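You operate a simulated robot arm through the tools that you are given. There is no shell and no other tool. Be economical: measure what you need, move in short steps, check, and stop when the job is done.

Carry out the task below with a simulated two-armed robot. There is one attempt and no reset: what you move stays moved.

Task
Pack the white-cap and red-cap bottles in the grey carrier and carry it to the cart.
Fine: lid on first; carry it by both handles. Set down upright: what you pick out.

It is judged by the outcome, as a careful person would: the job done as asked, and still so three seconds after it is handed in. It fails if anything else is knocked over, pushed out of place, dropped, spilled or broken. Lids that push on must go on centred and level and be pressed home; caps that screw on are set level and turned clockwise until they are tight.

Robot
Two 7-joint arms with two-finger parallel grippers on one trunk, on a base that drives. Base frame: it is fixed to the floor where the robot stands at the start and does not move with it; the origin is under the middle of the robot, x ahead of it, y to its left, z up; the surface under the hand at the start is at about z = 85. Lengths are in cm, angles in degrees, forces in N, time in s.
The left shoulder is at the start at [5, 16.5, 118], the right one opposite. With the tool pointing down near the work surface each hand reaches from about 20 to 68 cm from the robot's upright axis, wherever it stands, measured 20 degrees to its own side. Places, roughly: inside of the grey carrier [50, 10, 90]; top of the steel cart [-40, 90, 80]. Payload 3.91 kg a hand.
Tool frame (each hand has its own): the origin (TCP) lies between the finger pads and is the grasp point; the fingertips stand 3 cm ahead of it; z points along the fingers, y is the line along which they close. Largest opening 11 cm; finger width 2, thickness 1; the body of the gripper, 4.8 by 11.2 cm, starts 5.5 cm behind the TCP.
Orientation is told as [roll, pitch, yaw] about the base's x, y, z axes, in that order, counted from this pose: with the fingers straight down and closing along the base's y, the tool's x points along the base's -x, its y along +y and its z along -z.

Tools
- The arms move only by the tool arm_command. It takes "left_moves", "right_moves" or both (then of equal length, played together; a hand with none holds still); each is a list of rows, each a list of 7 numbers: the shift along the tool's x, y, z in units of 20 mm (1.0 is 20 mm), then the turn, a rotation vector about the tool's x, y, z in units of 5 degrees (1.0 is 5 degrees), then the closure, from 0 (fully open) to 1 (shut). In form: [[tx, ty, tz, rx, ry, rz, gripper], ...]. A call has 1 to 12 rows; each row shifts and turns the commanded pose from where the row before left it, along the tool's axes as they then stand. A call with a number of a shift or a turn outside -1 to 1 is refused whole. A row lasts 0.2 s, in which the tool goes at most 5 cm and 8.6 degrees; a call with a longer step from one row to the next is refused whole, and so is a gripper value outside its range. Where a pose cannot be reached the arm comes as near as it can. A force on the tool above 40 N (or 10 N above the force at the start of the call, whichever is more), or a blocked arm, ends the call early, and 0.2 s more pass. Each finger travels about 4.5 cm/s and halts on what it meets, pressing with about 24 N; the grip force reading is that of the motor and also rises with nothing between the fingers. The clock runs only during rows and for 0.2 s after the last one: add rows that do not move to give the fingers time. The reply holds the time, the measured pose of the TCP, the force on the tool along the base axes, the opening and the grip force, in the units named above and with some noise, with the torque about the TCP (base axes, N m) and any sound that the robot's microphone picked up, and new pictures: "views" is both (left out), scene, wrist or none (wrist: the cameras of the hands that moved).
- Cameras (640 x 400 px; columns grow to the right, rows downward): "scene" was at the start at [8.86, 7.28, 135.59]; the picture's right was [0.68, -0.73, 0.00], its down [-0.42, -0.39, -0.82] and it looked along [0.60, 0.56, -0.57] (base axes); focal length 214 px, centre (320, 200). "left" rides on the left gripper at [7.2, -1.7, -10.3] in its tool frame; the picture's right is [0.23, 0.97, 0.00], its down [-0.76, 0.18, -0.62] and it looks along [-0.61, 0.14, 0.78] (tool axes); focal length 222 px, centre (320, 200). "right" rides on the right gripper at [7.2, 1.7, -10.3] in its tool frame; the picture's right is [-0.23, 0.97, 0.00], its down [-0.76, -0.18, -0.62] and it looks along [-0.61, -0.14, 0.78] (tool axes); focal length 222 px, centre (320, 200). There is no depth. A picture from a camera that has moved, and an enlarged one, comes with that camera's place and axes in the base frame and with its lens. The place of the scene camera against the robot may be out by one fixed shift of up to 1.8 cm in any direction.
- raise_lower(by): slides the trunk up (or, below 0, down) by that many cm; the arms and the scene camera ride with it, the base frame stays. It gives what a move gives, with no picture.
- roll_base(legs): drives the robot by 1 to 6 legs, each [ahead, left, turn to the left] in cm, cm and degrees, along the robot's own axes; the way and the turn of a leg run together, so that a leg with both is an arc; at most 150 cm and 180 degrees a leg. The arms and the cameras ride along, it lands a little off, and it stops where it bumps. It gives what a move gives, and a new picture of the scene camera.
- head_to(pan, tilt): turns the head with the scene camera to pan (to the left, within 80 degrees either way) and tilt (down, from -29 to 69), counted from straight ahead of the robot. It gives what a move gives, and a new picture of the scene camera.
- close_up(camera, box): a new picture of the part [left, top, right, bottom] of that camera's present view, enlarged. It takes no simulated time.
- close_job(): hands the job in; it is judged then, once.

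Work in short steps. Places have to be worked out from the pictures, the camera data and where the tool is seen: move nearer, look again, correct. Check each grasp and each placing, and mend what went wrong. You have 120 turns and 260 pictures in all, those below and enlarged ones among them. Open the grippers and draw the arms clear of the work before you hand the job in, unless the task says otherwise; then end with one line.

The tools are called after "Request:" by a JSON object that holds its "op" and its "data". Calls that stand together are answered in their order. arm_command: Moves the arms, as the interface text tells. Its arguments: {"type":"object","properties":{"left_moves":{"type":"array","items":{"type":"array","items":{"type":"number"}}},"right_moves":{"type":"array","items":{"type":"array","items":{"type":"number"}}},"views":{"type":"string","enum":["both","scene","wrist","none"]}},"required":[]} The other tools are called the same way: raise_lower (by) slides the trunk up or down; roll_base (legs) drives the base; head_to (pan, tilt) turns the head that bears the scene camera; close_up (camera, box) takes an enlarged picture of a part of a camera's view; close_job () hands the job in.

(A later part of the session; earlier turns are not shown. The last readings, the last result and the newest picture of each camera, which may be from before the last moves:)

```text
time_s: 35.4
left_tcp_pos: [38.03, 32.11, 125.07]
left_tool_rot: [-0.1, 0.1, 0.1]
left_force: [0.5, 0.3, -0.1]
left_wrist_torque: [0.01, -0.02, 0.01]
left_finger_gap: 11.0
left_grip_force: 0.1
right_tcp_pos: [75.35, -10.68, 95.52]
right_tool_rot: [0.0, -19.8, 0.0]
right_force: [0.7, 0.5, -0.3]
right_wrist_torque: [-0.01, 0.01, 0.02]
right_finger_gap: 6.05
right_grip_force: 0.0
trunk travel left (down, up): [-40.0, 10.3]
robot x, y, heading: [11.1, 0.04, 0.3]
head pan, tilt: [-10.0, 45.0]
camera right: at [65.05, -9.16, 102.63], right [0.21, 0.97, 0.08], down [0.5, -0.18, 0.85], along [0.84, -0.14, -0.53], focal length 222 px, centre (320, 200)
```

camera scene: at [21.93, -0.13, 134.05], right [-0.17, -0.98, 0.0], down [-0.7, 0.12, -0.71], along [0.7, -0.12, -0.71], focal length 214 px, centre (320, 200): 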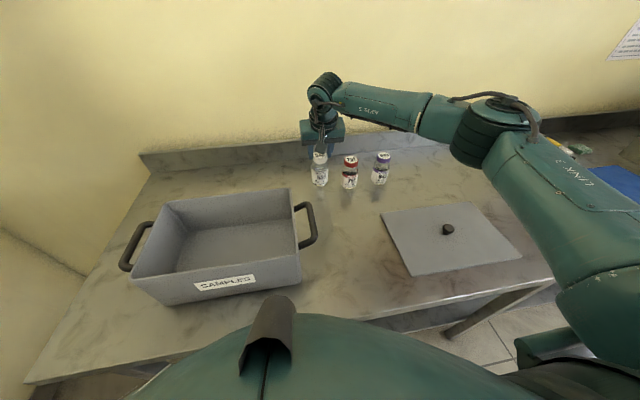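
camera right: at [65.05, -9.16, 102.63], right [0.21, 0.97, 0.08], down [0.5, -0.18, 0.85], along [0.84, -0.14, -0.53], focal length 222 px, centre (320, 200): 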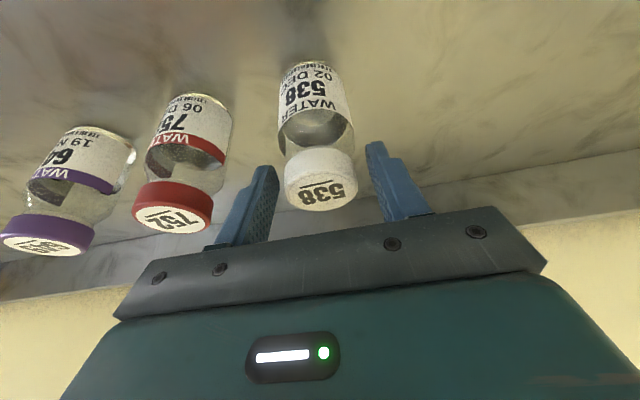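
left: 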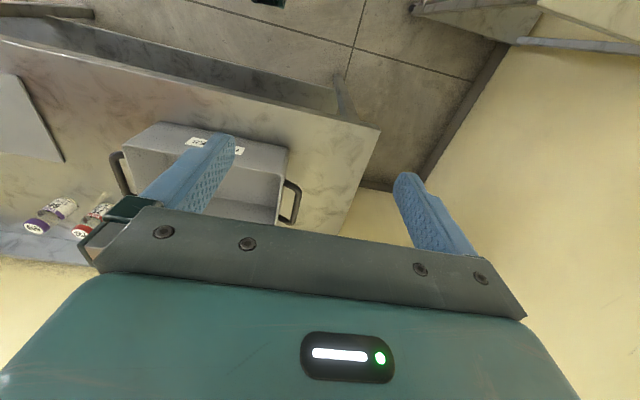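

The bottle stands free between the fingers. I close on the cap and make a short lift to test the grip.

Request:
{"op": "arm_command", "data": {"right_moves": [[0, 0, 0, 0, 0, 0, 0.7], [0, 0, 0, 0, 0, 0, 0.9], [0, 0, 0, 0, 0, 0, 0.9], [0, 0, 0, 0, 0, 0, 0.9], [-0.1, 0, -0.28, 0, 0, 0, 0.9], [-0.25, 0, -0.7, 0, 0, 0, 0.9], [-0.25, 0, -0.7, 0, 0, 0, 0.9], [-0.1, 0, -0.28, 0, 0, 0, 0.9], [0, 0, 0, 0, 0, 0, 0.9]], "views": "wrist"}}

```text
time_s: 37.4
left_tcp_pos: [38.09, 32.09, 124.84]
left_tool_rot: [-0.1, 0.2, -0.1]
left_force: [0.9, -0.2, 0.5]
left_wrist_torque: [0.0, 0.03, -0.01]
left_finger_gap: 11.0
left_grip_force: 0.1
right_tcp_pos: [75.34, -10.77, 99.68]
right_tool_rot: [-0.1, -19.9, 0.0]
right_force: [-0.1, -0.3, -1.3]
right_wrist_torque: [0.01, 0.03, -0.02]
right_finger_gap: 4.75
right_grip_force: 24.1
trunk travel left (down, up): [-40.0, 10.3]
robot x, y, heading: [11.41, -0.02, 0.1]
head pan, tilt: [-10.0, 45.0]
camera right: at [65.09, -9.2, 106.79], right [0.21, 0.97, 0.08], down [0.5, -0.18, 0.85], along [0.84, -0.14, -0.53], focal length 222 px, centre (320, 200)
```

right: 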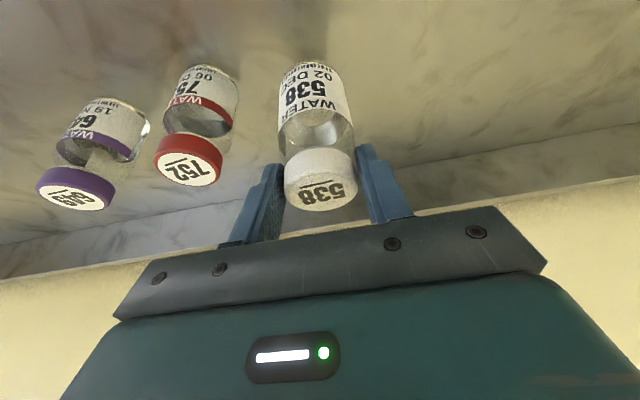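

Now gap 4.75 equals the cap diameter, so the grip is centred and has not slipped. I lift on to z≈115.

Request:
{"op": "arm_command", "data": {"right_moves": [[-0.15, 0, -0.4, 0, 0, 0, 0.9], [-0.25, 0, -0.7, 0, 0, 0, 0.9], [-0.25, 0, -0.7, 0, 0, 0, 0.9], [-0.25, 0, -0.7, 0, 0, 0, 0.9], [-0.25, 0, -0.7, 0, 0, 0, 0.9], [-0.25, 0, -0.7, 0, 0, 0, 0.9], [-0.25, 0, -0.7, 0, 0, 0, 0.9], [-0.25, 0, -0.7, 0, 0, 0, 0.9], [-0.25, 0, -0.7, 0, 0, 0, 0.9], [-0.25, 0, -0.7, 0, 0, 0, 0.9], [-0.25, 0, -0.7, 0, 0, 0, 0.9], [-0.12, 0, -0.35, 0, 0, 0, 0.9]], "views": "wrist"}}

```text
time_s: 40.0
left_tcp_pos: [38.11, 32.08, 124.9]
left_tool_rot: [-0.1, 0.1, 0.0]
left_force: [-1.1, 0.1, 0.3]
left_wrist_torque: [0.0, 0.03, -0.04]
left_finger_gap: 11.01
left_grip_force: 0.1
right_tcp_pos: [75.35, -10.84, 116.0]
right_tool_rot: [0.0, -19.9, -0.1]
right_force: [0.5, -0.9, -1.0]
right_wrist_torque: [0.0, 0.0, 0.03]
right_finger_gap: 4.72
right_grip_force: 24.0
trunk travel left (down, up): [-40.0, 10.3]
robot x, y, heading: [11.39, 0.03, 0.0]
head pan, tilt: [-10.0, 45.0]
camera right: at [65.08, -9.2, 123.19], right [0.21, 0.97, 0.08], down [0.5, -0.18, 0.85], along [0.84, -0.14, -0.53], focal length 222 px, centre (320, 200)
```

right: 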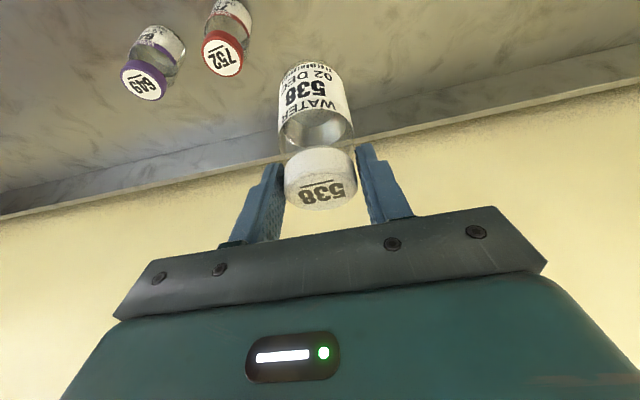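

The grip holds. The carrier spans about x 45–64 and y 0–30, with its rim at z≈97. I carry the bottle level toward [55,20].

Request:
{"op": "arm_command", "data": {"right_moves": [[0.3, 0.48, -0.109, 0, 0, 0, 0.9], [0.6, 0.964, -0.2175, 0, 0, 0, 0.9], [0.6, 0.964, -0.2175, 0, 0, 0, 0.9], [0.6, 0.964, -0.2175, 0, 0, 0, 0.9], [0.6, 0.964, -0.2175, 0, 0, 0, 0.9], [0.6, 0.964, -0.2175, 0, 0, 0, 0.9], [0.6, 0.964, -0.2175, 0, 0, 0, 0.9], [0.6, 0.964, -0.2175, 0, 0, 0, 0.9], [0.6, 0.964, -0.2175, 0, 0, 0, 0.9], [0.6, 0.964, -0.2175, 0, 0, 0, 0.9], [0.6, 0.964, -0.2175, 0, 0, 0, 0.9], [0.3, 0.48, -0.109, 0, 0, 0, 0.9]], "views": "both"}}

```text
time_s: 42.5
left_tcp_pos: [37.99, 32.11, 124.92]
left_tool_rot: [-0.2, 0.1, 0.1]
left_force: [0.7, -0.2, 0.0]
left_wrist_torque: [0.0, -0.02, -0.01]
left_finger_gap: 11.02
left_grip_force: 0.1
right_tcp_pos: [61.02, 10.69, 116.05]
right_tool_rot: [0.0, -19.8, 0.0]
right_force: [0.4, -0.3, -0.7]
right_wrist_torque: [0.04, -0.01, 0.02]
right_finger_gap: 4.71
right_grip_force: 24.2
trunk travel left (down, up): [-40.0, 10.3]
robot x, y, heading: [11.52, 0.31, 0.0]
head pan, tilt: [-10.0, 45.0]
camera scene: at [21.91, -0.11, 134.05], right [-0.17, -0.98, 0.0], down [-0.7, 0.12, -0.71], along [0.7, -0.12, -0.71], focal length 214 px, centre (320, 200)
camera right: at [50.87, 12.23, 123.22], right [0.21, 0.97, 0.08], down [0.5, -0.18, 0.85], along [0.84, -0.14, -0.53], focal length 222 px, centre (320, 200)
```

scene: 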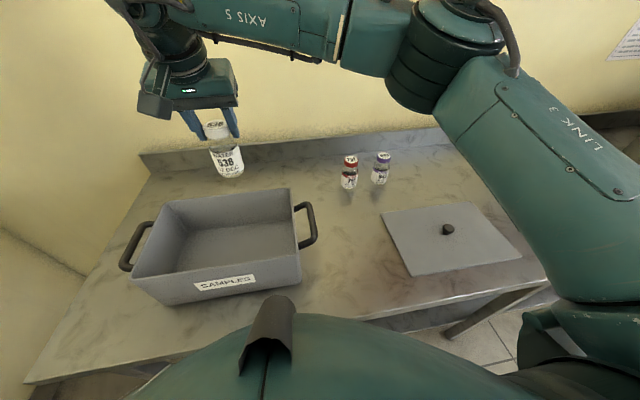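
right: 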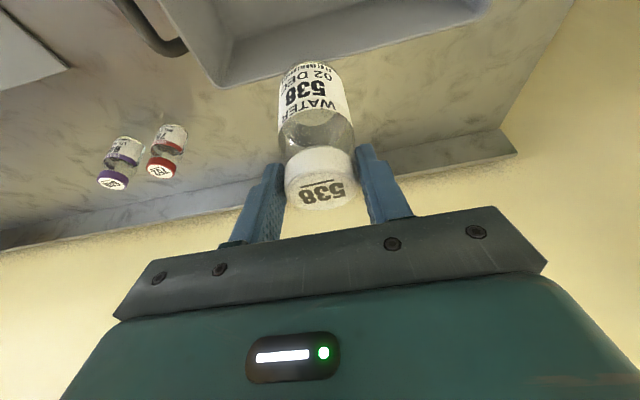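

The wrist view puts the carrier's far right rim corner at about [63.8,−0.3], which agrees with my estimate. I continue to [55,20].

Request:
{"op": "arm_command", "data": {"right_moves": [[0.3, 0.5, -0.109, 0, 0, 0, 0.9], [0.5, 0.8, -0.182, 0, 0, 0, 0.9], [0.5, 0.8, -0.182, 0, 0, 0, 0.9], [0.5, 0.8, -0.182, 0, 0, 0, 0.9], [0.5, 0.8, -0.182, 0, 0, 0, 0.9], [0.3, 0.5, -0.109, 0, 0, 0, 0.9], [0.23, 0.4, -0.084, 0, 0, 0, 0.9], [0, 0, 0, 0, 0, 0, 0.9]], "views": "both"}}

```text
time_s: 44.4
left_tcp_pos: [38.19, 32.02, 124.89]
left_tool_rot: [-0.1, 0.1, 0.0]
left_force: [0.8, -0.3, -0.3]
left_wrist_torque: [-0.03, -0.04, -0.03]
left_finger_gap: 10.98
left_grip_force: 0.0
right_tcp_pos: [55.21, 19.76, 115.96]
right_tool_rot: [-0.1, -20.0, 0.0]
right_force: [0.2, 0.2, -1.6]
right_wrist_torque: [0.0, 0.02, 0.0]
right_finger_gap: 4.69
right_grip_force: 23.6
trunk travel left (down, up): [-40.0, 10.3]
robot x, y, heading: [11.43, -0.09, -0.2]
head pan, tilt: [-10.0, 45.0]
camera scene: at [21.92, -0.14, 134.05], right [-0.17, -0.98, 0.0], down [-0.7, 0.12, -0.71], along [0.7, -0.12, -0.71], focal length 214 px, centre (320, 200)
camera right: at [45.01, 21.3, 123.14], right [0.21, 0.97, 0.08], down [0.5, -0.18, 0.85], along [0.84, -0.14, -0.53], focal length 222 px, centre (320, 200)
```

scene: 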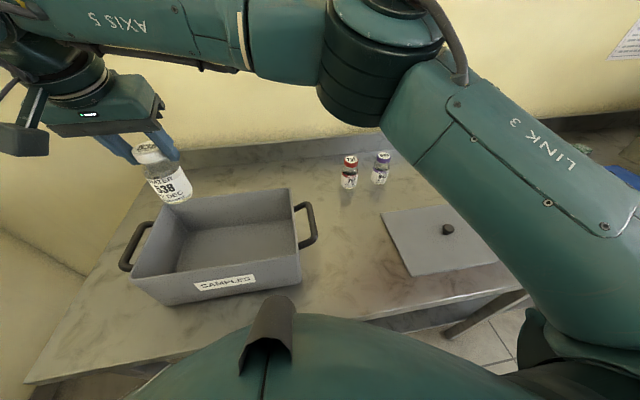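
right: 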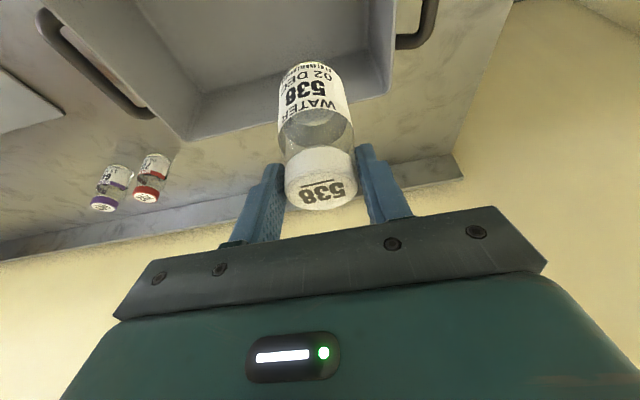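

The inside spans about y 0–28. [55,20] is clear of the walls, so I lower the bottle.

Request:
{"op": "arm_command", "data": {"right_moves": [[0.15, 0, 0.4, 0, 0, 0, 0.9], [0.25, 0, 0.68, 0, 0, 0, 0.9], [0.25, 0, 0.68, 0, 0, 0, 0.9], [0.25, 0, 0.68, 0, 0, 0, 0.9], [0.25, 0, 0.68, 0, 0, 0, 0.9], [0.25, 0, 0.68, 0, 0, 0, 0.9], [0.25, 0, 0.68, 0, 0, 0, 0.9], [0.25, 0, 0.68, 0, 0, 0, 0.9], [0.25, 0, 0.68, 0, 0, 0, 0.9], [0.25, 0, 0.68, 0, 0, 0, 0.9], [0.25, 0, 0.68, 0, 0, 0, 0.9], [0.15, 0, 0.4, 0, 0, 0, 0.9]], "views": "both"}}

```text
time_s: 47.0
left_tcp_pos: [38.14, 32.14, 124.84]
left_tool_rot: [-0.1, 0.1, 0.0]
left_force: [0.1, -0.7, 0.4]
left_wrist_torque: [0.02, 0.01, -0.01]
left_finger_gap: 11.03
left_grip_force: 0.1
right_tcp_pos: [55.16, 19.73, 99.85]
right_tool_rot: [0.1, -19.9, 0.1]
right_force: [-0.3, 0.2, -0.9]
right_wrist_torque: [0.01, -0.01, -0.03]
right_finger_gap: 4.68
right_grip_force: 24.3
trunk travel left (down, up): [-40.0, 10.3]
robot x, y, heading: [11.48, -0.08, -0.1]
head pan, tilt: [-10.0, 45.0]
camera scene: at [21.92, -0.12, 134.05], right [-0.17, -0.98, 0.0], down [-0.7, 0.12, -0.71], along [0.7, -0.12, -0.71], focal length 214 px, centre (320, 200)
camera right: at [45.03, 21.32, 106.96], right [0.21, 0.97, 0.08], down [0.5, -0.18, 0.85], along [0.84, -0.14, -0.53], focal length 222 px, centre (320, 200)
```

scene: 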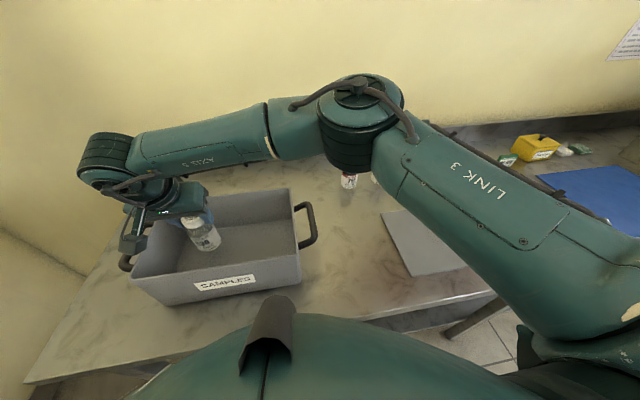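
right: 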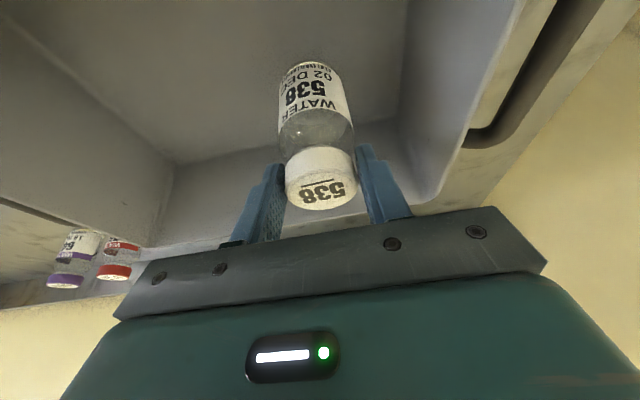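

The bottle is inside the carrier, about 3 cm above its floor. I lower it in small steps until it touches.

Request:
{"op": "arm_command", "data": {"right_moves": [[0.085, 0, 0.235, 0, 0, 0, 0.9], [0.085, 0, 0.235, 0, 0, 0, 0.9], [0.085, 0, 0.235, 0, 0, 0, 0.9], [0.085, 0, 0.235, 0, 0, 0, 0.9], [0, 0, 0, 0, 0, 0, 0.9]], "views": "none"}}

Request:
{"op": "arm_command", "data": {"right_moves": [[0.051, 0, 0.141, 0, 0, 0, 0.9], [0.051, 0, 0.141, 0, 0, 0, 0.9], [0, 0, 0, 0, 0, 0, 0.9]], "views": "none"}}

```text
time_s: 48.1
left_tcp_pos: [38.2, 32.1, 124.94]
left_tool_rot: [-0.1, 0.1, -0.1]
left_force: [0.1, 0.9, -0.2]
left_wrist_torque: [0.01, 0.0, -0.01]
left_finger_gap: 11.0
left_grip_force: 0.0
right_tcp_pos: [55.09, 19.61, 97.79]
right_tool_rot: [0.0, -20.0, -0.1]
right_force: [0.5, 0.3, 0.0]
right_wrist_torque: [0.03, -0.01, -0.01]
right_finger_gap: 4.65
right_grip_force: 23.9
trunk travel left (down, up): [-40.0, 10.3]
robot x, y, heading: [11.81, -0.07, -0.2]
head pan, tilt: [-10.0, 45.0]
```

```text
time_s: 49.0
left_tcp_pos: [38.06, 32.12, 124.98]
left_tool_rot: [-0.1, 0.1, 0.0]
left_force: [0.2, 0.8, 0.4]
left_wrist_torque: [-0.02, 0.02, 0.02]
left_finger_gap: 10.98
left_grip_force: 0.0
right_tcp_pos: [55.15, 19.69, 97.22]
right_tool_rot: [0.0, -20.0, 0.0]
right_force: [-0.4, 0.2, -0.6]
right_wrist_torque: [0.03, 0.02, 0.0]
right_finger_gap: 4.6
right_grip_force: 23.8
trunk travel left (down, up): [-40.0, 10.3]
robot x, y, heading: [11.51, -0.11, -0.1]
head pan, tilt: [-10.0, 45.0]
```

No contact yet. I keep lowering.

Request:
{"op": "arm_command", "data": {"right_moves": [[0.051, 0, 0.141, 0, 0, 0, 0.9], [0.051, 0, 0.141, 0, 0, 0, 0.9], [0, 0, 0, 0, 0, 0, 0.9]], "views": "wrist"}}

```text
time_s: 49.8
left_tcp_pos: [38.15, 31.97, 125.0]
left_tool_rot: [-0.1, 0.0, 0.0]
left_force: [-1.0, -0.3, 0.3]
left_wrist_torque: [0.01, -0.03, 0.01]
left_finger_gap: 10.99
left_grip_force: 0.0
right_tcp_pos: [55.22, 19.73, 96.59]
right_tool_rot: [0.1, -19.9, 0.0]
right_force: [1.0, 1.1, -1.0]
right_wrist_torque: [-0.02, 0.03, 0.0]
right_finger_gap: 4.63
right_grip_force: 23.6
trunk travel left (down, up): [-40.0, 10.3]
robot x, y, heading: [11.31, 0.03, -0.2]
head pan, tilt: [-10.0, 45.0]
camera right: at [45.0, 21.37, 103.74], right [0.21, 0.97, 0.08], down [0.5, -0.18, 0.85], along [0.84, -0.14, -0.53], focal length 222 px, centre (320, 200)
```

right: 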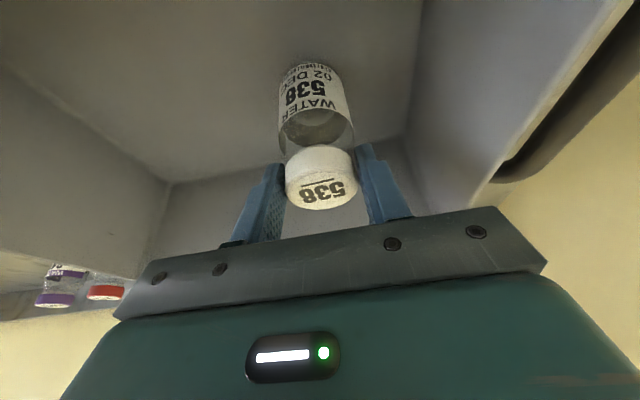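

The cap looks a little offset from the bottle, so I zoom in.

Request:
{"op": "close_up", "data": {"camera": "right", "box": [240, 40, 400, 230]}}

Request:
{"op": "close_up", "data": {"camera": "scene", "box": [130, 160, 290, 290]}}

```text
2.11 times, centred on (320, 135) of right
camera zoom: at [45.0, 21.37, 103.74], right [0.21, 0.97, 0.08], down [0.5, -0.18, 0.85], along [0.84, -0.14, -0.53], focal length 468 px, centre (320, 337)
```

zoom: 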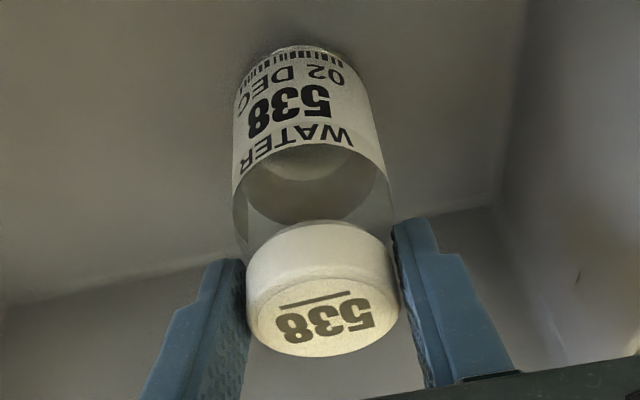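

```text
3.08 times, centred on (210, 225) of scene
camera zoom: at [21.91, -0.13, 134.05], right [-0.17, -0.98, 0.0], down [-0.7, 0.12, -0.71], along [0.7, -0.12, -0.71], focal length 660 px, centre (658, 123)
```

zoom: 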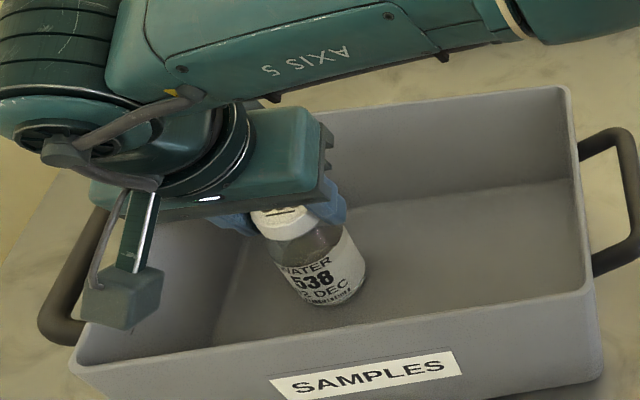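

The bottle looks fine and is still upright. I keep lowering until the force shows contact.

Request:
{"op": "arm_command", "data": {"right_moves": [[0.051, 0, 0.141, 0, 0, 0, 0.9], [0.034, 0, 0.094, 0, 0, 0, 0.9], [0, 0, 0, 0, 0, 0, 0.9]], "views": "none"}}

Request:
{"op": "arm_command", "data": {"right_moves": [[0.034, 0, 0.094, 0, 0, 0, 0.9], [0.034, 0, 0.094, 0, 0, 0, 0.9], [0, 0, 0, 0, 0, 0, 0.9]], "views": "none"}}

```text
time_s: 50.5
left_tcp_pos: [38.06, 32.06, 124.97]
left_tool_rot: [0.1, 0.0, 0.1]
left_force: [-0.3, -0.5, -0.3]
left_wrist_torque: [0.03, -0.02, 0.01]
left_finger_gap: 10.99
left_grip_force: 0.1
right_tcp_pos: [55.09, 19.87, 96.12]
right_tool_rot: [0.0, -20.0, 0.0]
right_force: [0.6, 0.4, 7.3]
right_wrist_torque: [0.19, -0.05, -0.01]
right_finger_gap: 4.6
right_grip_force: 23.7
trunk travel left (down, up): [-40.0, 10.3]
robot x, y, heading: [11.35, 0.34, -0.1]
head pan, tilt: [-10.0, 45.0]
```

```text
time_s: 51.5
left_tcp_pos: [38.0, 31.96, 125.04]
left_tool_rot: [0.0, 0.0, 0.0]
left_force: [0.7, -0.2, 0.7]
left_wrist_torque: [-0.03, 0.02, 0.01]
left_finger_gap: 10.97
left_grip_force: 0.0
right_tcp_pos: [55.23, 19.82, 96.15]
right_tool_rot: [0.5, -20.4, -0.2]
right_force: [-4.6, -2.8, 15.3]
right_wrist_torque: [-0.21, 0.53, 0.0]
right_finger_gap: 4.59
right_grip_force: 24.0
trunk travel left (down, up): [-40.0, 10.3]
robot x, y, heading: [11.93, -0.03, 0.0]
head pan, tilt: [-10.0, 45.0]
stopped in row 3 (right hand): the force on the tool passed its limit at 41 N (the readings are from after the stop); the commanded pose is now the measured one
```

The bottle is on the floor. I release it slightly and rise vertically.

Request:
{"op": "arm_command", "data": {"right_moves": [[0, 0, 0, 0, 0, 0, 0.5], [0, 0, 0, 0, 0, 0, 0.4], [0, 0, 0, 0, 0, 0, 0.4], [-0.1, 0, -0.28, 0, 0, 0, 0.4], [-0.25, 0, -0.68, 0, 0, 0, 0.4], [-0.3, 0, -0.8, 0, 0, 0, 0.4], [-0.3, 0, -0.9, 0, 0, 0, 0.4], [-0.3, 0, -0.9, 0, 0, 0, 0.4], [-0.3, 0, -0.9, 0, 0, 0, 0.4], [-0.3, 0, -0.9, 0, 0, 0, 0.4], [-0.3, 0, -0.9, 0, 0, 0, 0.4], [-0.3, 0, -0.9, 0, 0, 0, 0.4]], "views": "both"}}

```text
time_s: 54.0
left_tcp_pos: [37.93, 32.18, 125.04]
left_tool_rot: [0.0, 0.2, 0.0]
left_force: [-0.6, -0.8, 0.2]
left_wrist_torque: [-0.01, 0.0, 0.02]
left_finger_gap: 10.98
left_grip_force: 0.1
right_tcp_pos: [55.06, 19.7, 111.45]
right_tool_rot: [0.1, -20.3, -0.2]
right_force: [0.3, 0.1, -0.5]
right_wrist_torque: [0.02, -0.01, -0.03]
right_finger_gap: 6.6
right_grip_force: 0.1
trunk travel left (down, up): [-40.0, 10.3]
robot x, y, heading: [11.55, -0.13, -0.1]
head pan, tilt: [-10.0, 45.0]
camera scene: at [21.89, -0.13, 134.05], right [-0.17, -0.98, 0.0], down [-0.7, 0.12, -0.71], along [0.7, -0.12, -0.71], focal length 214 px, centre (320, 200)
camera right: at [44.72, 21.28, 118.46], right [0.21, 0.97, 0.08], down [0.5, -0.18, 0.85], along [0.84, -0.14, -0.52], focal length 222 px, centre (320, 200)
```

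scene: 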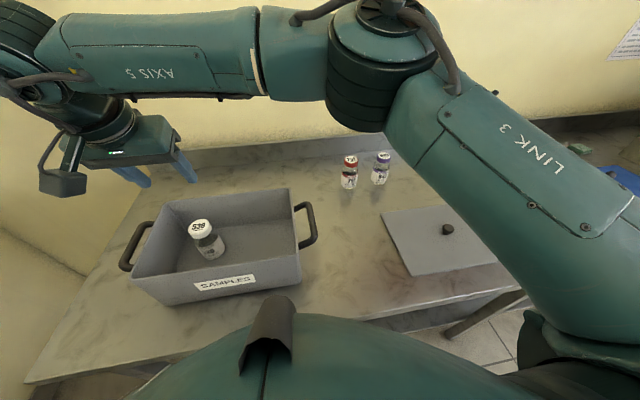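
right: 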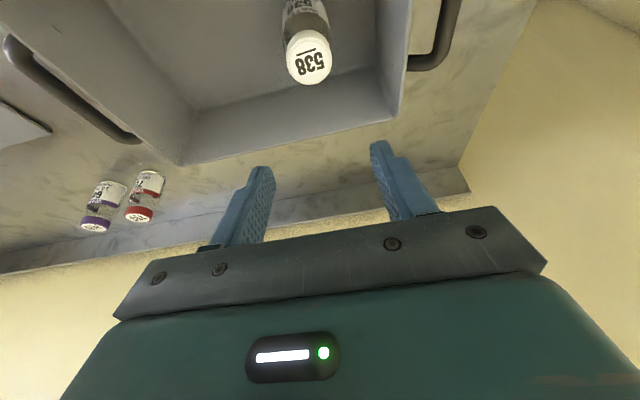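

The white bottle stands upright in the carrier. I move the right hand over to the red bottle at about [75.3,−20.1].

Request:
{"op": "arm_command", "data": {"right_moves": [[-0.475, -0.995, 0.1, 0, 0, 0, 0.4], [-0.475, -0.995, 0.173, 0, 0, 0, 0.4], [-0.475, -0.995, 0.173, 0, 0, 0, 0.4], [-0.475, -0.995, 0.173, 0, 0, 0, 0.4], [-0.475, -0.995, 0.173, 0, 0, 0, 0.4], [-0.475, -0.995, 0.173, 0, 0, 0, 0.4], [-0.475, -0.995, 0.173, 0, 0, 0, 0.4], [-0.475, -0.995, 0.173, 0, 0, 0, 0.4], [-0.475, -0.995, 0.173, 0, 0, 0, 0.4], [-0.475, -0.995, 0.173, 0, 0, 0, 0.4]], "views": "none"}}

Request:
{"op": "arm_command", "data": {"right_moves": [[-0.475, -0.995, 0.173, 0, 0, 0, 0.4], [-0.475, -0.995, 0.173, 0, 0, 0, 0.4], [-0.475, -0.995, 0.173, 0, 0, 0, 0.4], [-0.475, -0.995, 0.173, 0, 0, 0, 0.4], [-0.475, -0.995, 0.173, 0, 0, 0, 0.4], [-0.475, -0.995, 0.173, 0, 0, 0, 0.4], [-0.475, -0.995, 0.173, 0, 0, 0, 0.4], [-0.475, -0.995, 0.173, 0, 0, 0, 0.4], [-0.475, -0.995, 0.173, 0, 0, 0, 0.4], [-0.475, -0.995, 0.173, 0, 0, 0, 0.4], [0.17, 0, 0.5, 0, 0, 0, 0.4], [0.17, 0, 0.5, 0, 0, 0, 0.4]], "views": "both"}}

```text
time_s: 56.2
left_tcp_pos: [38.12, 31.98, 124.95]
left_tool_rot: [0.0, 0.1, 0.0]
left_force: [-0.2, -0.6, 0.2]
left_wrist_torque: [0.0, -0.04, -0.02]
left_finger_gap: 11.02
left_grip_force: 0.1
right_tcp_pos: [65.03, -0.26, 111.22]
right_tool_rot: [0.3, -20.3, -0.2]
right_force: [0.6, -1.0, -0.8]
right_wrist_torque: [-0.01, 0.0, 0.01]
right_finger_gap: 6.6
right_grip_force: 0.1
trunk travel left (down, up): [-40.0, 10.3]
robot x, y, heading: [11.47, -0.04, 0.2]
head pan, tilt: [-10.0, 45.0]
```

```text
time_s: 58.9
left_tcp_pos: [38.04, 32.05, 124.99]
left_tool_rot: [-0.1, 0.1, 0.1]
left_force: [0.1, 0.1, 0.1]
left_wrist_torque: [0.04, 0.0, 0.01]
left_finger_gap: 10.99
left_grip_force: 0.1
right_tcp_pos: [75.18, -20.22, 109.05]
right_tool_rot: [0.2, -20.3, -0.2]
right_force: [-0.6, -0.5, 0.1]
right_wrist_torque: [0.01, -0.01, 0.02]
right_finger_gap: 6.61
right_grip_force: 0.1
trunk travel left (down, up): [-40.0, 10.3]
robot x, y, heading: [11.44, -0.22, 0.2]
head pan, tilt: [-10.0, 45.0]
camera scene: at [21.91, -0.14, 134.05], right [-0.17, -0.98, 0.0], down [-0.7, 0.12, -0.71], along [0.7, -0.12, -0.71], focal length 214 px, centre (320, 200)
camera right: at [64.9, -18.64, 116.06], right [0.21, 0.97, 0.08], down [0.5, -0.18, 0.85], along [0.84, -0.14, -0.52], focal length 222 px, centre (320, 200)
```

scene: 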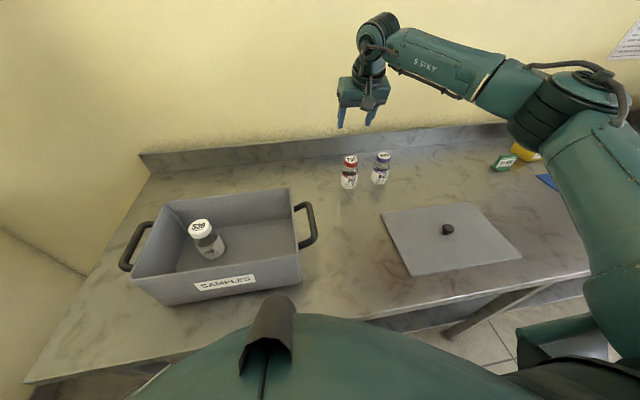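
right: 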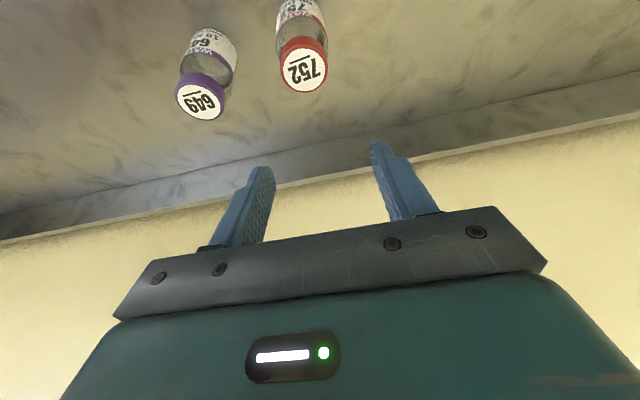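

The red cap is at about [75.4,−20.7]. I descend to just above cap height and check.

Request:
{"op": "arm_command", "data": {"right_moves": [[0.28, -0.05, 0.82, 0, 0, 0, 0.4], [0.28, -0.05, 0.82, 0, 0, 0, 0.4], [0.28, -0.05, 0.82, 0, 0, 0, 0.4], [0.28, -0.05, 0.82, 0, 0, 0, 0.4], [0.28, 0, 0.75, 0, 0, 0, 0.4], [0, 0, 0, 0, 0, 0, 0.4]], "views": "wrist"}}

```text
time_s: 60.2
left_tcp_pos: [38.18, 32.02, 125.04]
left_tool_rot: [0.0, 0.2, 0.1]
left_force: [0.2, 0.4, -0.8]
left_wrist_torque: [-0.01, -0.02, 0.02]
left_finger_gap: 10.97
left_grip_force: 0.1
right_tcp_pos: [75.25, -20.63, 100.48]
right_tool_rot: [0.3, -20.4, -0.2]
right_force: [-1.2, 0.0, -0.2]
right_wrist_torque: [0.02, -0.01, 0.01]
right_finger_gap: 6.59
right_grip_force: 0.2
trunk travel left (down, up): [-40.0, 10.3]
robot x, y, heading: [11.62, -0.19, 0.1]
head pan, tilt: [-10.0, 45.0]
camera right: at [64.96, -19.01, 107.61], right [0.21, 0.97, 0.08], down [0.5, -0.18, 0.85], along [0.84, -0.14, -0.52], focal length 222 px, centre (320, 200)
```

right: 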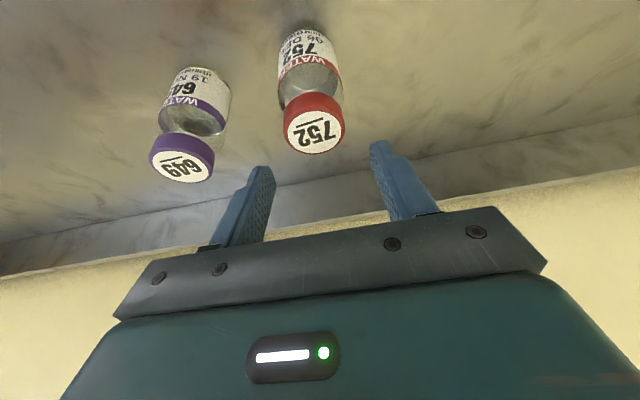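

Aligned. I descend 5 cm and close on the red cap, then make a test lift.

Request:
{"op": "arm_command", "data": {"right_moves": [[0.28, 0, 0.77, 0, 0, 0, 0.4], [0.28, 0, 0.77, 0, 0, 0, 0.4], [0.28, 0, 0.77, 0, 0, 0, 0.4], [0, 0, 0, 0, 0, 0, 0.4], [0, 0, 0, 0, 0, 0, 0.7], [0, 0, 0, 0, 0, 0, 0.9], [0, 0, 0, 0, 0, 0, 0.9], [0, 0, 0, 0, 0, 0, 0.9]], "views": "wrist"}}

```text
time_s: 62.0
left_tcp_pos: [38.25, 32.06, 124.9]
left_tool_rot: [-0.1, 0.1, 0.0]
left_force: [-0.3, 0.4, 0.2]
left_wrist_torque: [-0.03, 0.02, 0.02]
left_finger_gap: 11.0
left_grip_force: 0.0
right_tcp_pos: [75.33, -20.54, 95.49]
right_tool_rot: [0.2, -20.3, -0.1]
right_force: [0.7, 0.6, 0.2]
right_wrist_torque: [-0.01, -0.04, 0.05]
right_finger_gap: 4.78
right_grip_force: 24.2
trunk travel left (down, up): [-40.0, 10.3]
robot x, y, heading: [11.06, 0.16, 0.2]
head pan, tilt: [-10.0, 45.0]
camera right: at [65.06, -18.93, 102.57], right [0.21, 0.97, 0.08], down [0.5, -0.18, 0.85], along [0.84, -0.14, -0.52], focal length 222 px, centre (320, 200)
```

right: 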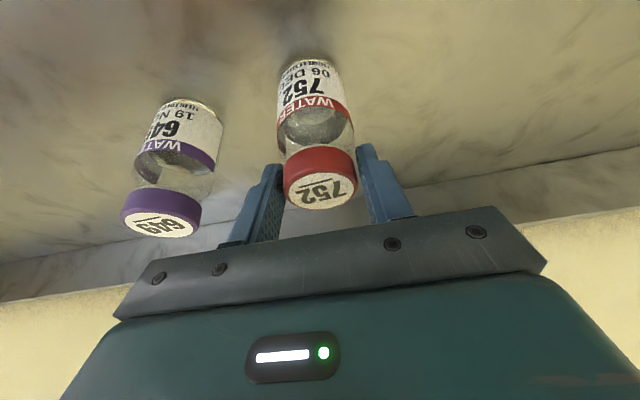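

Good grip at gap 4.78. I lift to about 114.

Request:
{"op": "arm_command", "data": {"right_moves": [[-0.13, 0, -0.35, 0, 0, 0, 0.9], [-0.285, 0, -0.78, 0, 0, 0, 0.9], [-0.285, 0, -0.78, 0, 0, 0, 0.9], [-0.285, 0, -0.78, 0, 0, 0, 0.9], [-0.285, 0, -0.78, 0, 0, 0, 0.9], [-0.285, 0, -0.78, 0, 0, 0, 0.9], [-0.285, 0, -0.78, 0, 0, 0, 0.9], [-0.285, 0, -0.78, 0, 0, 0, 0.9], [-0.285, 0, -0.78, 0, 0, 0, 0.9], [-0.285, 0, -0.78, 0, 0, 0, 0.9], [-0.285, 0, -0.78, 0, 0, 0, 0.9], [-0.285, 0, -0.78, 0, 0, 0, 0.9]], "views": "wrist"}}

```text
time_s: 64.7
left_tcp_pos: [38.05, 32.13, 124.88]
left_tool_rot: [-0.1, 0.0, 0.1]
left_force: [0.2, 0.2, -0.5]
left_wrist_torque: [0.02, -0.01, 0.01]
left_finger_gap: 11.0
left_grip_force: 0.1
right_tcp_pos: [75.27, -20.57, 114.53]
right_tool_rot: [0.2, -20.3, -0.3]
right_force: [0.0, 0.1, -1.2]
right_wrist_torque: [0.0, -0.03, 0.0]
right_finger_gap: 4.75
right_grip_force: 24.1
trunk travel left (down, up): [-40.0, 10.3]
robot x, y, heading: [11.36, 0.18, 0.1]
head pan, tilt: [-10.0, 45.0]
camera right: at [64.89, -18.89, 121.76], right [0.21, 0.97, 0.08], down [0.5, -0.18, 0.85], along [0.84, -0.14, -0.52], focal length 222 px, centre (320, 200)
```

right: 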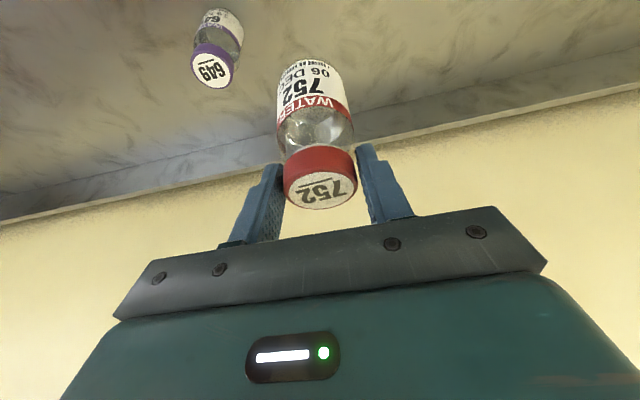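

Secure. I carry it to [55,9.5] above the carrier.

Request:
{"op": "arm_command", "data": {"right_moves": [[0.3, 0.47, -0.13, 0, 0, 0, 0.9], [0.6, 0.94, -0.23, 0, 0, 0, 0.9], [0.6, 0.94, -0.22, 0, 0, 0, 0.9], [0.6, 0.94, -0.22, 0, 0, 0, 0.9], [0.6, 0.94, -0.22, 0, 0, 0, 0.9], [0.6, 0.94, -0.22, 0, 0, 0, 0.9], [0.6, 0.94, -0.22, 0, 0, 0, 0.9], [0.6, 0.94, -0.22, 0, 0, 0, 0.9], [0.6, 0.94, -0.22, 0, 0, 0, 0.9], [0.6, 0.94, -0.22, 0, 0, 0, 0.9], [0.6, 0.94, -0.22, 0, 0, 0, 0.9], [0.6, 0.94, -0.22, 0, 0, 0, 0.9]], "views": "none"}}

Request:
{"op": "arm_command", "data": {"right_moves": [[0.6, 0.94, -0.22, 0, 0, 0, 0.9], [0.6, 0.94, -0.22, 0, 0, 0, 0.9], [0.6, 0.94, -0.22, 0, 0, 0, 0.9], [0.45, 0.8, -0.165, 0, 0, 0, 0.9], [0.3, 0.5, -0.11, 0, 0, 0, 0.9], [0, 0, 0, 0, 0, 0, 0.9]], "views": "both"}}

```text
time_s: 67.2
left_tcp_pos: [38.07, 32.14, 124.84]
left_tool_rot: [-0.2, 0.1, 0.0]
left_force: [0.8, 0.0, 0.3]
left_wrist_torque: [0.01, -0.01, -0.01]
left_finger_gap: 11.0
left_grip_force: 0.0
right_tcp_pos: [60.5, 1.01, 114.86]
right_tool_rot: [0.3, -20.2, -0.1]
right_force: [1.1, 0.3, -1.5]
right_wrist_torque: [-0.02, -0.02, -0.01]
right_finger_gap: 4.76
right_grip_force: 24.2
trunk travel left (down, up): [-40.0, 10.3]
robot x, y, heading: [11.39, -0.22, -0.1]
head pan, tilt: [-10.0, 45.0]
```

```text
time_s: 68.7
left_tcp_pos: [38.05, 32.11, 124.97]
left_tool_rot: [-0.1, 0.1, 0.0]
left_force: [-0.4, -0.1, 1.0]
left_wrist_torque: [-0.01, 0.0, -0.01]
left_finger_gap: 11.01
left_grip_force: 0.0
right_tcp_pos: [55.02, 9.36, 114.57]
right_tool_rot: [0.4, -20.3, -0.2]
right_force: [0.5, -0.3, -1.9]
right_wrist_torque: [0.05, -0.01, 0.0]
right_finger_gap: 4.71
right_grip_force: 24.1
trunk travel left (down, up): [-40.0, 10.3]
robot x, y, heading: [11.39, 0.21, 0.0]
head pan, tilt: [-10.0, 45.0]
camera scene: at [21.92, -0.14, 134.05], right [-0.17, -0.98, 0.0], down [-0.7, 0.12, -0.71], along [0.7, -0.12, -0.71], focal length 214 px, centre (320, 200)
camera right: at [44.77, 10.94, 121.83], right [0.21, 0.97, 0.08], down [0.5, -0.18, 0.85], along [0.84, -0.14, -0.52], focal length 222 px, centre (320, 200)
```

scene: 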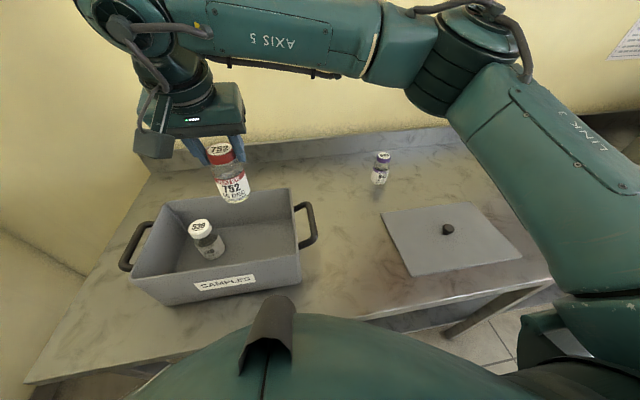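
right: 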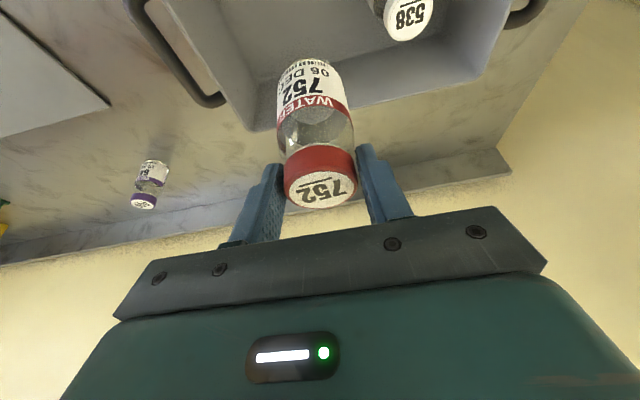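

I lower it beside the white bottle.

Request:
{"op": "arm_command", "data": {"right_moves": [[0.15, 0, 0.4, 0, 0, 0, 0.9], [0.26, 0, 0.71, 0, 0, 0, 0.9], [0.26, 0, 0.71, 0, 0, 0, 0.9], [0.26, 0, 0.71, 0, 0, 0, 0.9], [0.26, 0, 0.71, 0, 0, 0, 0.9], [0.26, 0, 0.71, 0, 0, 0, 0.9], [0.26, 0, 0.71, 0, 0, 0, 0.9], [0.26, 0, 0.71, 0, 0, 0, 0.9], [0.26, 0, 0.71, 0, 0, 0, 0.9], [0.26, 0, 0.71, 0, 0, 0, 0.9], [0.26, 0, 0.71, 0, 0, 0, 0.9], [0.15, 0, 0.4, 0, 0, 0, 0.9]], "views": "none"}}

Request:
{"op": "arm_command", "data": {"right_moves": [[0.051, 0, 0.141, 0, 0, 0, 0.9], [0.051, 0, 0.141, 0, 0, 0, 0.9], [0.051, 0, 0.141, 0, 0, 0, 0.9], [0, 0, 0, 0, 0, 0, 0.9]], "views": "none"}}

```text
time_s: 71.2
left_tcp_pos: [38.04, 31.92, 124.9]
left_tool_rot: [-0.2, 0.1, 0.1]
left_force: [-0.6, -1.0, -0.1]
left_wrist_torque: [-0.02, 0.0, 0.01]
left_finger_gap: 11.0
left_grip_force: 0.1
right_tcp_pos: [55.1, 9.32, 97.87]
right_tool_rot: [0.4, -20.2, -0.2]
right_force: [-0.3, -0.1, -0.6]
right_wrist_torque: [0.01, 0.02, 0.02]
right_finger_gap: 4.69
right_grip_force: 24.1
trunk travel left (down, up): [-40.0, 10.3]
robot x, y, heading: [11.38, -0.22, -0.2]
head pan, tilt: [-10.0, 45.0]
```

```text
time_s: 72.2
left_tcp_pos: [38.09, 32.07, 124.93]
left_tool_rot: [0.0, 0.1, -0.1]
left_force: [0.9, 0.5, 0.2]
left_wrist_torque: [0.03, 0.0, -0.02]
left_finger_gap: 11.0
left_grip_force: 0.0
right_tcp_pos: [55.23, 9.23, 96.87]
right_tool_rot: [0.3, -20.2, -0.2]
right_force: [0.3, 0.5, -1.3]
right_wrist_torque: [-0.03, 0.02, 0.0]
right_finger_gap: 4.67
right_grip_force: 24.2
trunk travel left (down, up): [-40.0, 10.3]
robot x, y, heading: [11.68, 0.05, 0.2]
head pan, tilt: [-10.0, 45.0]
```

No contact yet, so I take finer steps.

Request:
{"op": "arm_command", "data": {"right_moves": [[0.034, 0, 0.094, 0, 0, 0, 0.9], [0.034, 0, 0.094, 0, 0, 0, 0.9], [0, 0, 0, 0, 0, 0, 0.9]], "views": "none"}}

Request:
{"op": "arm_command", "data": {"right_moves": [[0.034, 0, 0.094, 0, 0, 0, 0.9], [0.017, 0, 0.047, 0, 0, 0, 0.9], [0, 0, 0, 0, 0, 0, 0.9]], "views": "none"}}

```text
time_s: 73.0
left_tcp_pos: [38.22, 32.03, 124.93]
left_tool_rot: [0.0, 0.1, 0.1]
left_force: [0.2, 0.1, 0.3]
left_wrist_torque: [0.01, -0.01, 0.01]
left_finger_gap: 11.0
left_grip_force: 0.0
right_tcp_pos: [55.34, 9.4, 96.49]
right_tool_rot: [0.2, -20.2, -0.2]
right_force: [-0.2, -0.1, -1.0]
right_wrist_torque: [0.02, 0.0, 0.03]
right_finger_gap: 4.71
right_grip_force: 24.1
trunk travel left (down, up): [-40.0, 10.3]
robot x, y, heading: [11.72, 0.09, 0.0]
head pan, tilt: [-10.0, 45.0]
```

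```text
time_s: 73.8
left_tcp_pos: [38.02, 31.99, 124.95]
left_tool_rot: [-0.1, 0.1, -0.1]
left_force: [-1.0, -0.3, -0.4]
left_wrist_torque: [0.0, -0.01, -0.01]
left_finger_gap: 11.0
left_grip_force: 0.0
right_tcp_pos: [55.19, 9.45, 96.22]
right_tool_rot: [0.3, -20.3, -0.2]
right_force: [0.5, 0.4, -1.3]
right_wrist_torque: [0.02, 0.0, -0.01]
right_finger_gap: 4.66
right_grip_force: 24.2
trunk travel left (down, up): [-40.0, 10.3]
robot x, y, heading: [11.44, 0.06, -0.1]
head pan, tilt: [-10.0, 45.0]
```

Request:
{"op": "arm_command", "data": {"right_moves": [[0.025, 0, 0.07, 0, 0, 0, 0.9], [0.017, 0, 0.047, 0, 0, 0, 0.9], [0, 0, 0, 0, 0, 0, 0.9]], "views": "wrist"}}

```text
time_s: 74.7
left_tcp_pos: [37.96, 32.05, 125.02]
left_tool_rot: [0.0, 0.0, 0.0]
left_force: [-0.2, -1.0, 0.2]
left_wrist_torque: [0.0, 0.01, 0.01]
left_finger_gap: 10.98
left_grip_force: 0.0
right_tcp_pos: [55.27, 9.32, 96.35]
right_tool_rot: [0.4, -20.4, -0.1]
right_force: [-3.3, -1.7, 11.2]
right_wrist_torque: [0.12, 0.3, 0.05]
right_finger_gap: 4.69
right_grip_force: 23.9
trunk travel left (down, up): [-40.0, 10.3]
robot x, y, heading: [11.38, 0.43, -0.1]
head pan, tilt: [-10.0, 45.0]
camera right: at [44.92, 10.96, 103.31], right [0.21, 0.97, 0.09], down [0.5, -0.18, 0.85], along [0.84, -0.14, -0.52], focal length 222 px, centre (320, 200)
```

right: 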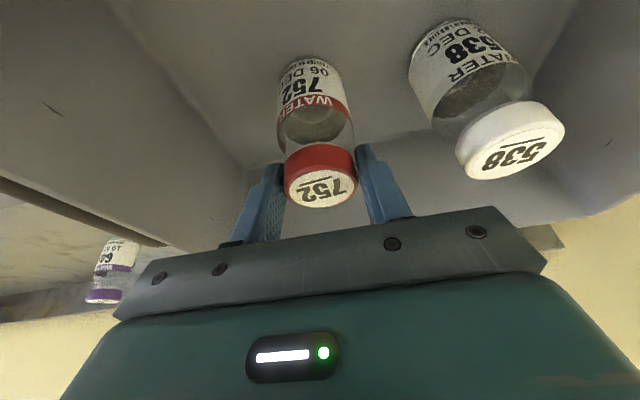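

It has touched the floor, at 11 N. I release it and rise.

Request:
{"op": "arm_command", "data": {"right_moves": [[0, 0, 0, 0, 0, 0, 0.5], [0, 0, 0, 0, 0, 0, 0.42], [0, 0, 0, 0, 0, 0, 0.42], [-0.1, 0, -0.28, 0, 0, 0, 0.42], [-0.25, 0, -0.68, 0, 0, 0, 0.42], [-0.3, 0, -0.8, 0, 0, 0, 0.42], [-0.3, 0, -0.9, 0, 0, 0, 0.42], [-0.3, 0, -0.9, 0, 0, 0, 0.4], [-0.3, 0, -0.9, 0, 0, 0, 0.4], [-0.3, 0, -0.9, 0, 0, 0, 0.4], [-0.3, 0, -0.9, 0, 0, 0, 0.4], [-0.3, 0, -0.9, 0, 0, 0, 0.4]], "views": "both"}}

```text
time_s: 77.2
left_tcp_pos: [38.11, 32.06, 124.92]
left_tool_rot: [-0.1, 0.1, 0.0]
left_force: [-0.5, 0.4, -0.2]
left_wrist_torque: [0.0, 0.03, 0.05]
left_finger_gap: 10.99
left_grip_force: 0.0
right_tcp_pos: [54.82, 9.32, 111.44]
right_tool_rot: [0.2, -20.3, -0.2]
right_force: [-0.9, 0.8, 0.2]
right_wrist_torque: [0.0, 0.01, -0.03]
right_finger_gap: 6.6
right_grip_force: 0.1
trunk travel left (down, up): [-40.0, 10.3]
robot x, y, heading: [11.66, 0.03, -0.1]
head pan, tilt: [-10.0, 45.0]
camera scene: at [21.89, -0.13, 134.05], right [-0.17, -0.98, 0.0], down [-0.7, 0.12, -0.71], along [0.7, -0.12, -0.71], focal length 214 px, centre (320, 200)
camera right: at [44.56, 10.8, 118.58], right [0.22, 0.97, 0.08], down [0.5, -0.18, 0.85], along [0.84, -0.14, -0.52], focal length 222 px, centre (320, 200)
```

scene: 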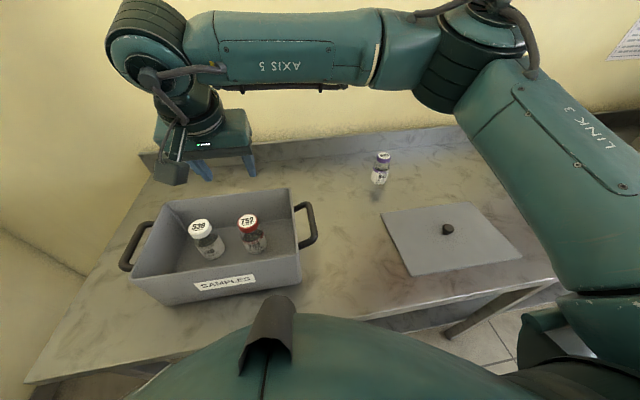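
right: 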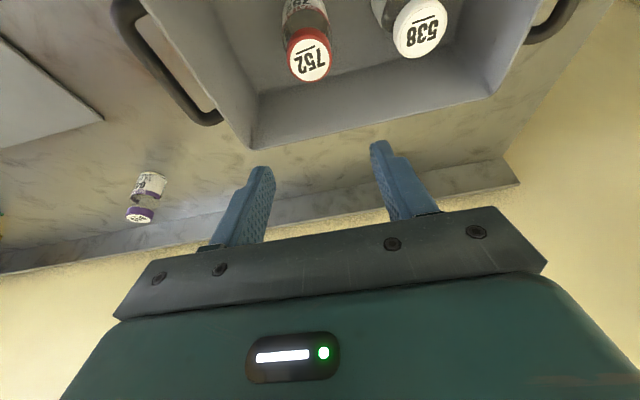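

Both bottles stand upright in the carrier. I bring the right tool back to vertical and go toward the lid, whose centre is at about [50.9,−40.2].

Request:
{"op": "arm_command", "data": {"right_moves": [[0, 0, 0, 0, 1, 0, 0.4], [0, 0, 0, 0, 1, 0, 0.4], [0, 0, 0, 0, 1, 0, 0.4], [0, 0, 0, 0, 1, 0, 0.4], [0, 0, 0, 0, 0.06, 0, 0.4], [0.2, -1, 0, 0, 0, 0, 0.3], [0.2, -1, 0, 0, 0, 0, 0.3], [0.2, -1, 0, 0, 0, 0, 0.3], [0.2, -1, 0, 0, 0, 0, 0.3], [0.2, -1, 0, 0, 0, 0, 0.3], [0.2, -1, 0, 0, 0, 0, 0.3], [0.2, -1, 0, 0, 0, 0, 0.3]], "views": "none"}}

Request:
{"op": "arm_command", "data": {"right_moves": [[0.1, -1, 0, 0, 0, 0, 0.3], [0.1, -1, 0, 0, 0, 0, 0.3], [0.1, -1, 0, 0, 0, 0, 0.3], [0.1, -1, 0, 0, 0, 0, 0.3], [0, -1, 0, 0, 0, 0, 0.3], [0, -1, 0, 0, 0, 0, 0.3], [0, -1, 0, 0, 0, 0, 0.3], [0, -1, 0, 0, 0, 0, 0.3], [0, -1, 0, 0, 0, 0, 0.3], [0, -1, 0, 0, 0, 0, 0.3], [0, -1, 0, 0, 0, 0, 0.3], [0, -1, 0, 0, 0, 0, 0.3]], "views": "none"}}

Request:
{"op": "arm_command", "data": {"right_moves": [[0, -1, 0, 0, 0, 0, 0.3], [0, -1, 0, 0, 0, 0, 0.3], [0, -1, 0, 0, 0, 0, 0.3], [0, -1, 0, 0, 0, 0, 0.3], [0, -1, 0, 0, 0, 0, 0.3], [0, 0, 0, 0, 0, 0, 0.3]], "views": "both"}}

```text
time_s: 79.8
left_tcp_pos: [38.13, 32.02, 124.96]
left_tool_rot: [0.0, 0.2, 0.0]
left_force: [-0.2, 0.3, 0.2]
left_wrist_torque: [0.01, 0.01, -0.01]
left_finger_gap: 10.99
left_grip_force: 0.1
right_tcp_pos: [51.91, -4.64, 111.13]
right_tool_rot: [0.2, 0.0, -0.1]
right_force: [0.1, 0.2, -0.5]
right_wrist_torque: [0.01, -0.03, 0.03]
right_finger_gap: 7.7
right_grip_force: 0.0
trunk travel left (down, up): [-40.0, 10.3]
robot x, y, heading: [11.83, -0.41, 0.0]
head pan, tilt: [-10.0, 45.0]
```

```text
time_s: 82.5
left_tcp_pos: [38.12, 32.02, 124.98]
left_tool_rot: [-0.1, 0.1, 0.0]
left_force: [-0.2, -0.6, -0.6]
left_wrist_torque: [0.0, -0.02, -0.03]
left_finger_gap: 11.02
left_grip_force: 0.0
right_tcp_pos: [50.97, -28.61, 111.22]
right_tool_rot: [0.3, -0.1, 0.0]
right_force: [-0.9, 1.2, 0.7]
right_wrist_torque: [-0.04, 0.0, -0.01]
right_finger_gap: 7.68
right_grip_force: 0.0
trunk travel left (down, up): [-40.0, 10.3]
robot x, y, heading: [11.63, -0.24, 0.2]
head pan, tilt: [-10.0, 45.0]
```

```text
time_s: 83.8
left_tcp_pos: [38.15, 32.03, 124.92]
left_tool_rot: [0.0, 0.1, 0.0]
left_force: [-0.7, 0.1, -0.3]
left_wrist_torque: [-0.02, -0.01, 0.0]
left_finger_gap: 10.99
left_grip_force: 0.1
right_tcp_pos: [51.37, -38.63, 111.09]
right_tool_rot: [0.2, -0.1, -0.1]
right_force: [-0.4, 1.0, 0.4]
right_wrist_torque: [0.0, 0.05, 0.0]
right_finger_gap: 7.68
right_grip_force: 0.1
trunk travel left (down, up): [-40.0, 10.3]
robot x, y, heading: [11.54, -0.11, -0.3]
head pan, tilt: [-10.0, 45.0]
camera scene: at [21.91, -0.11, 134.05], right [-0.17, -0.98, 0.0], down [-0.7, 0.12, -0.71], along [0.7, -0.12, -0.71], focal length 214 px, centre (320, 200)
camera right: at [44.13, -37.06, 121.31], right [0.23, 0.97, 0.0], down [0.76, -0.18, 0.62], along [0.61, -0.14, -0.78], focal length 222 px, centre (320, 200)
```

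scene: 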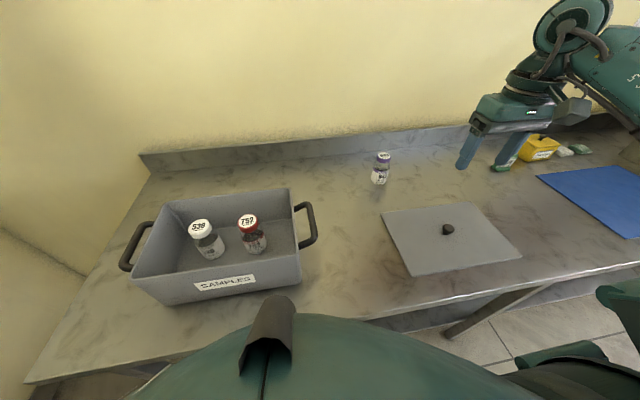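
right: 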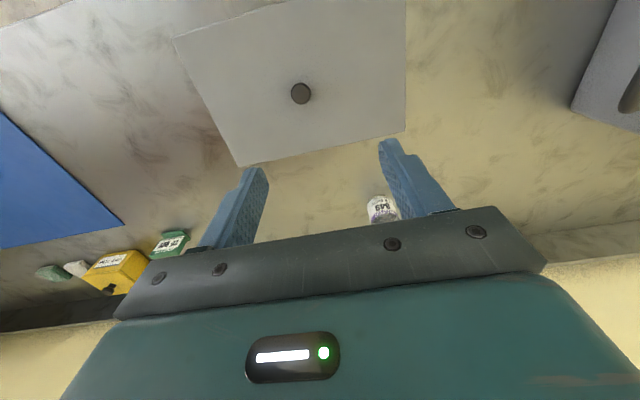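

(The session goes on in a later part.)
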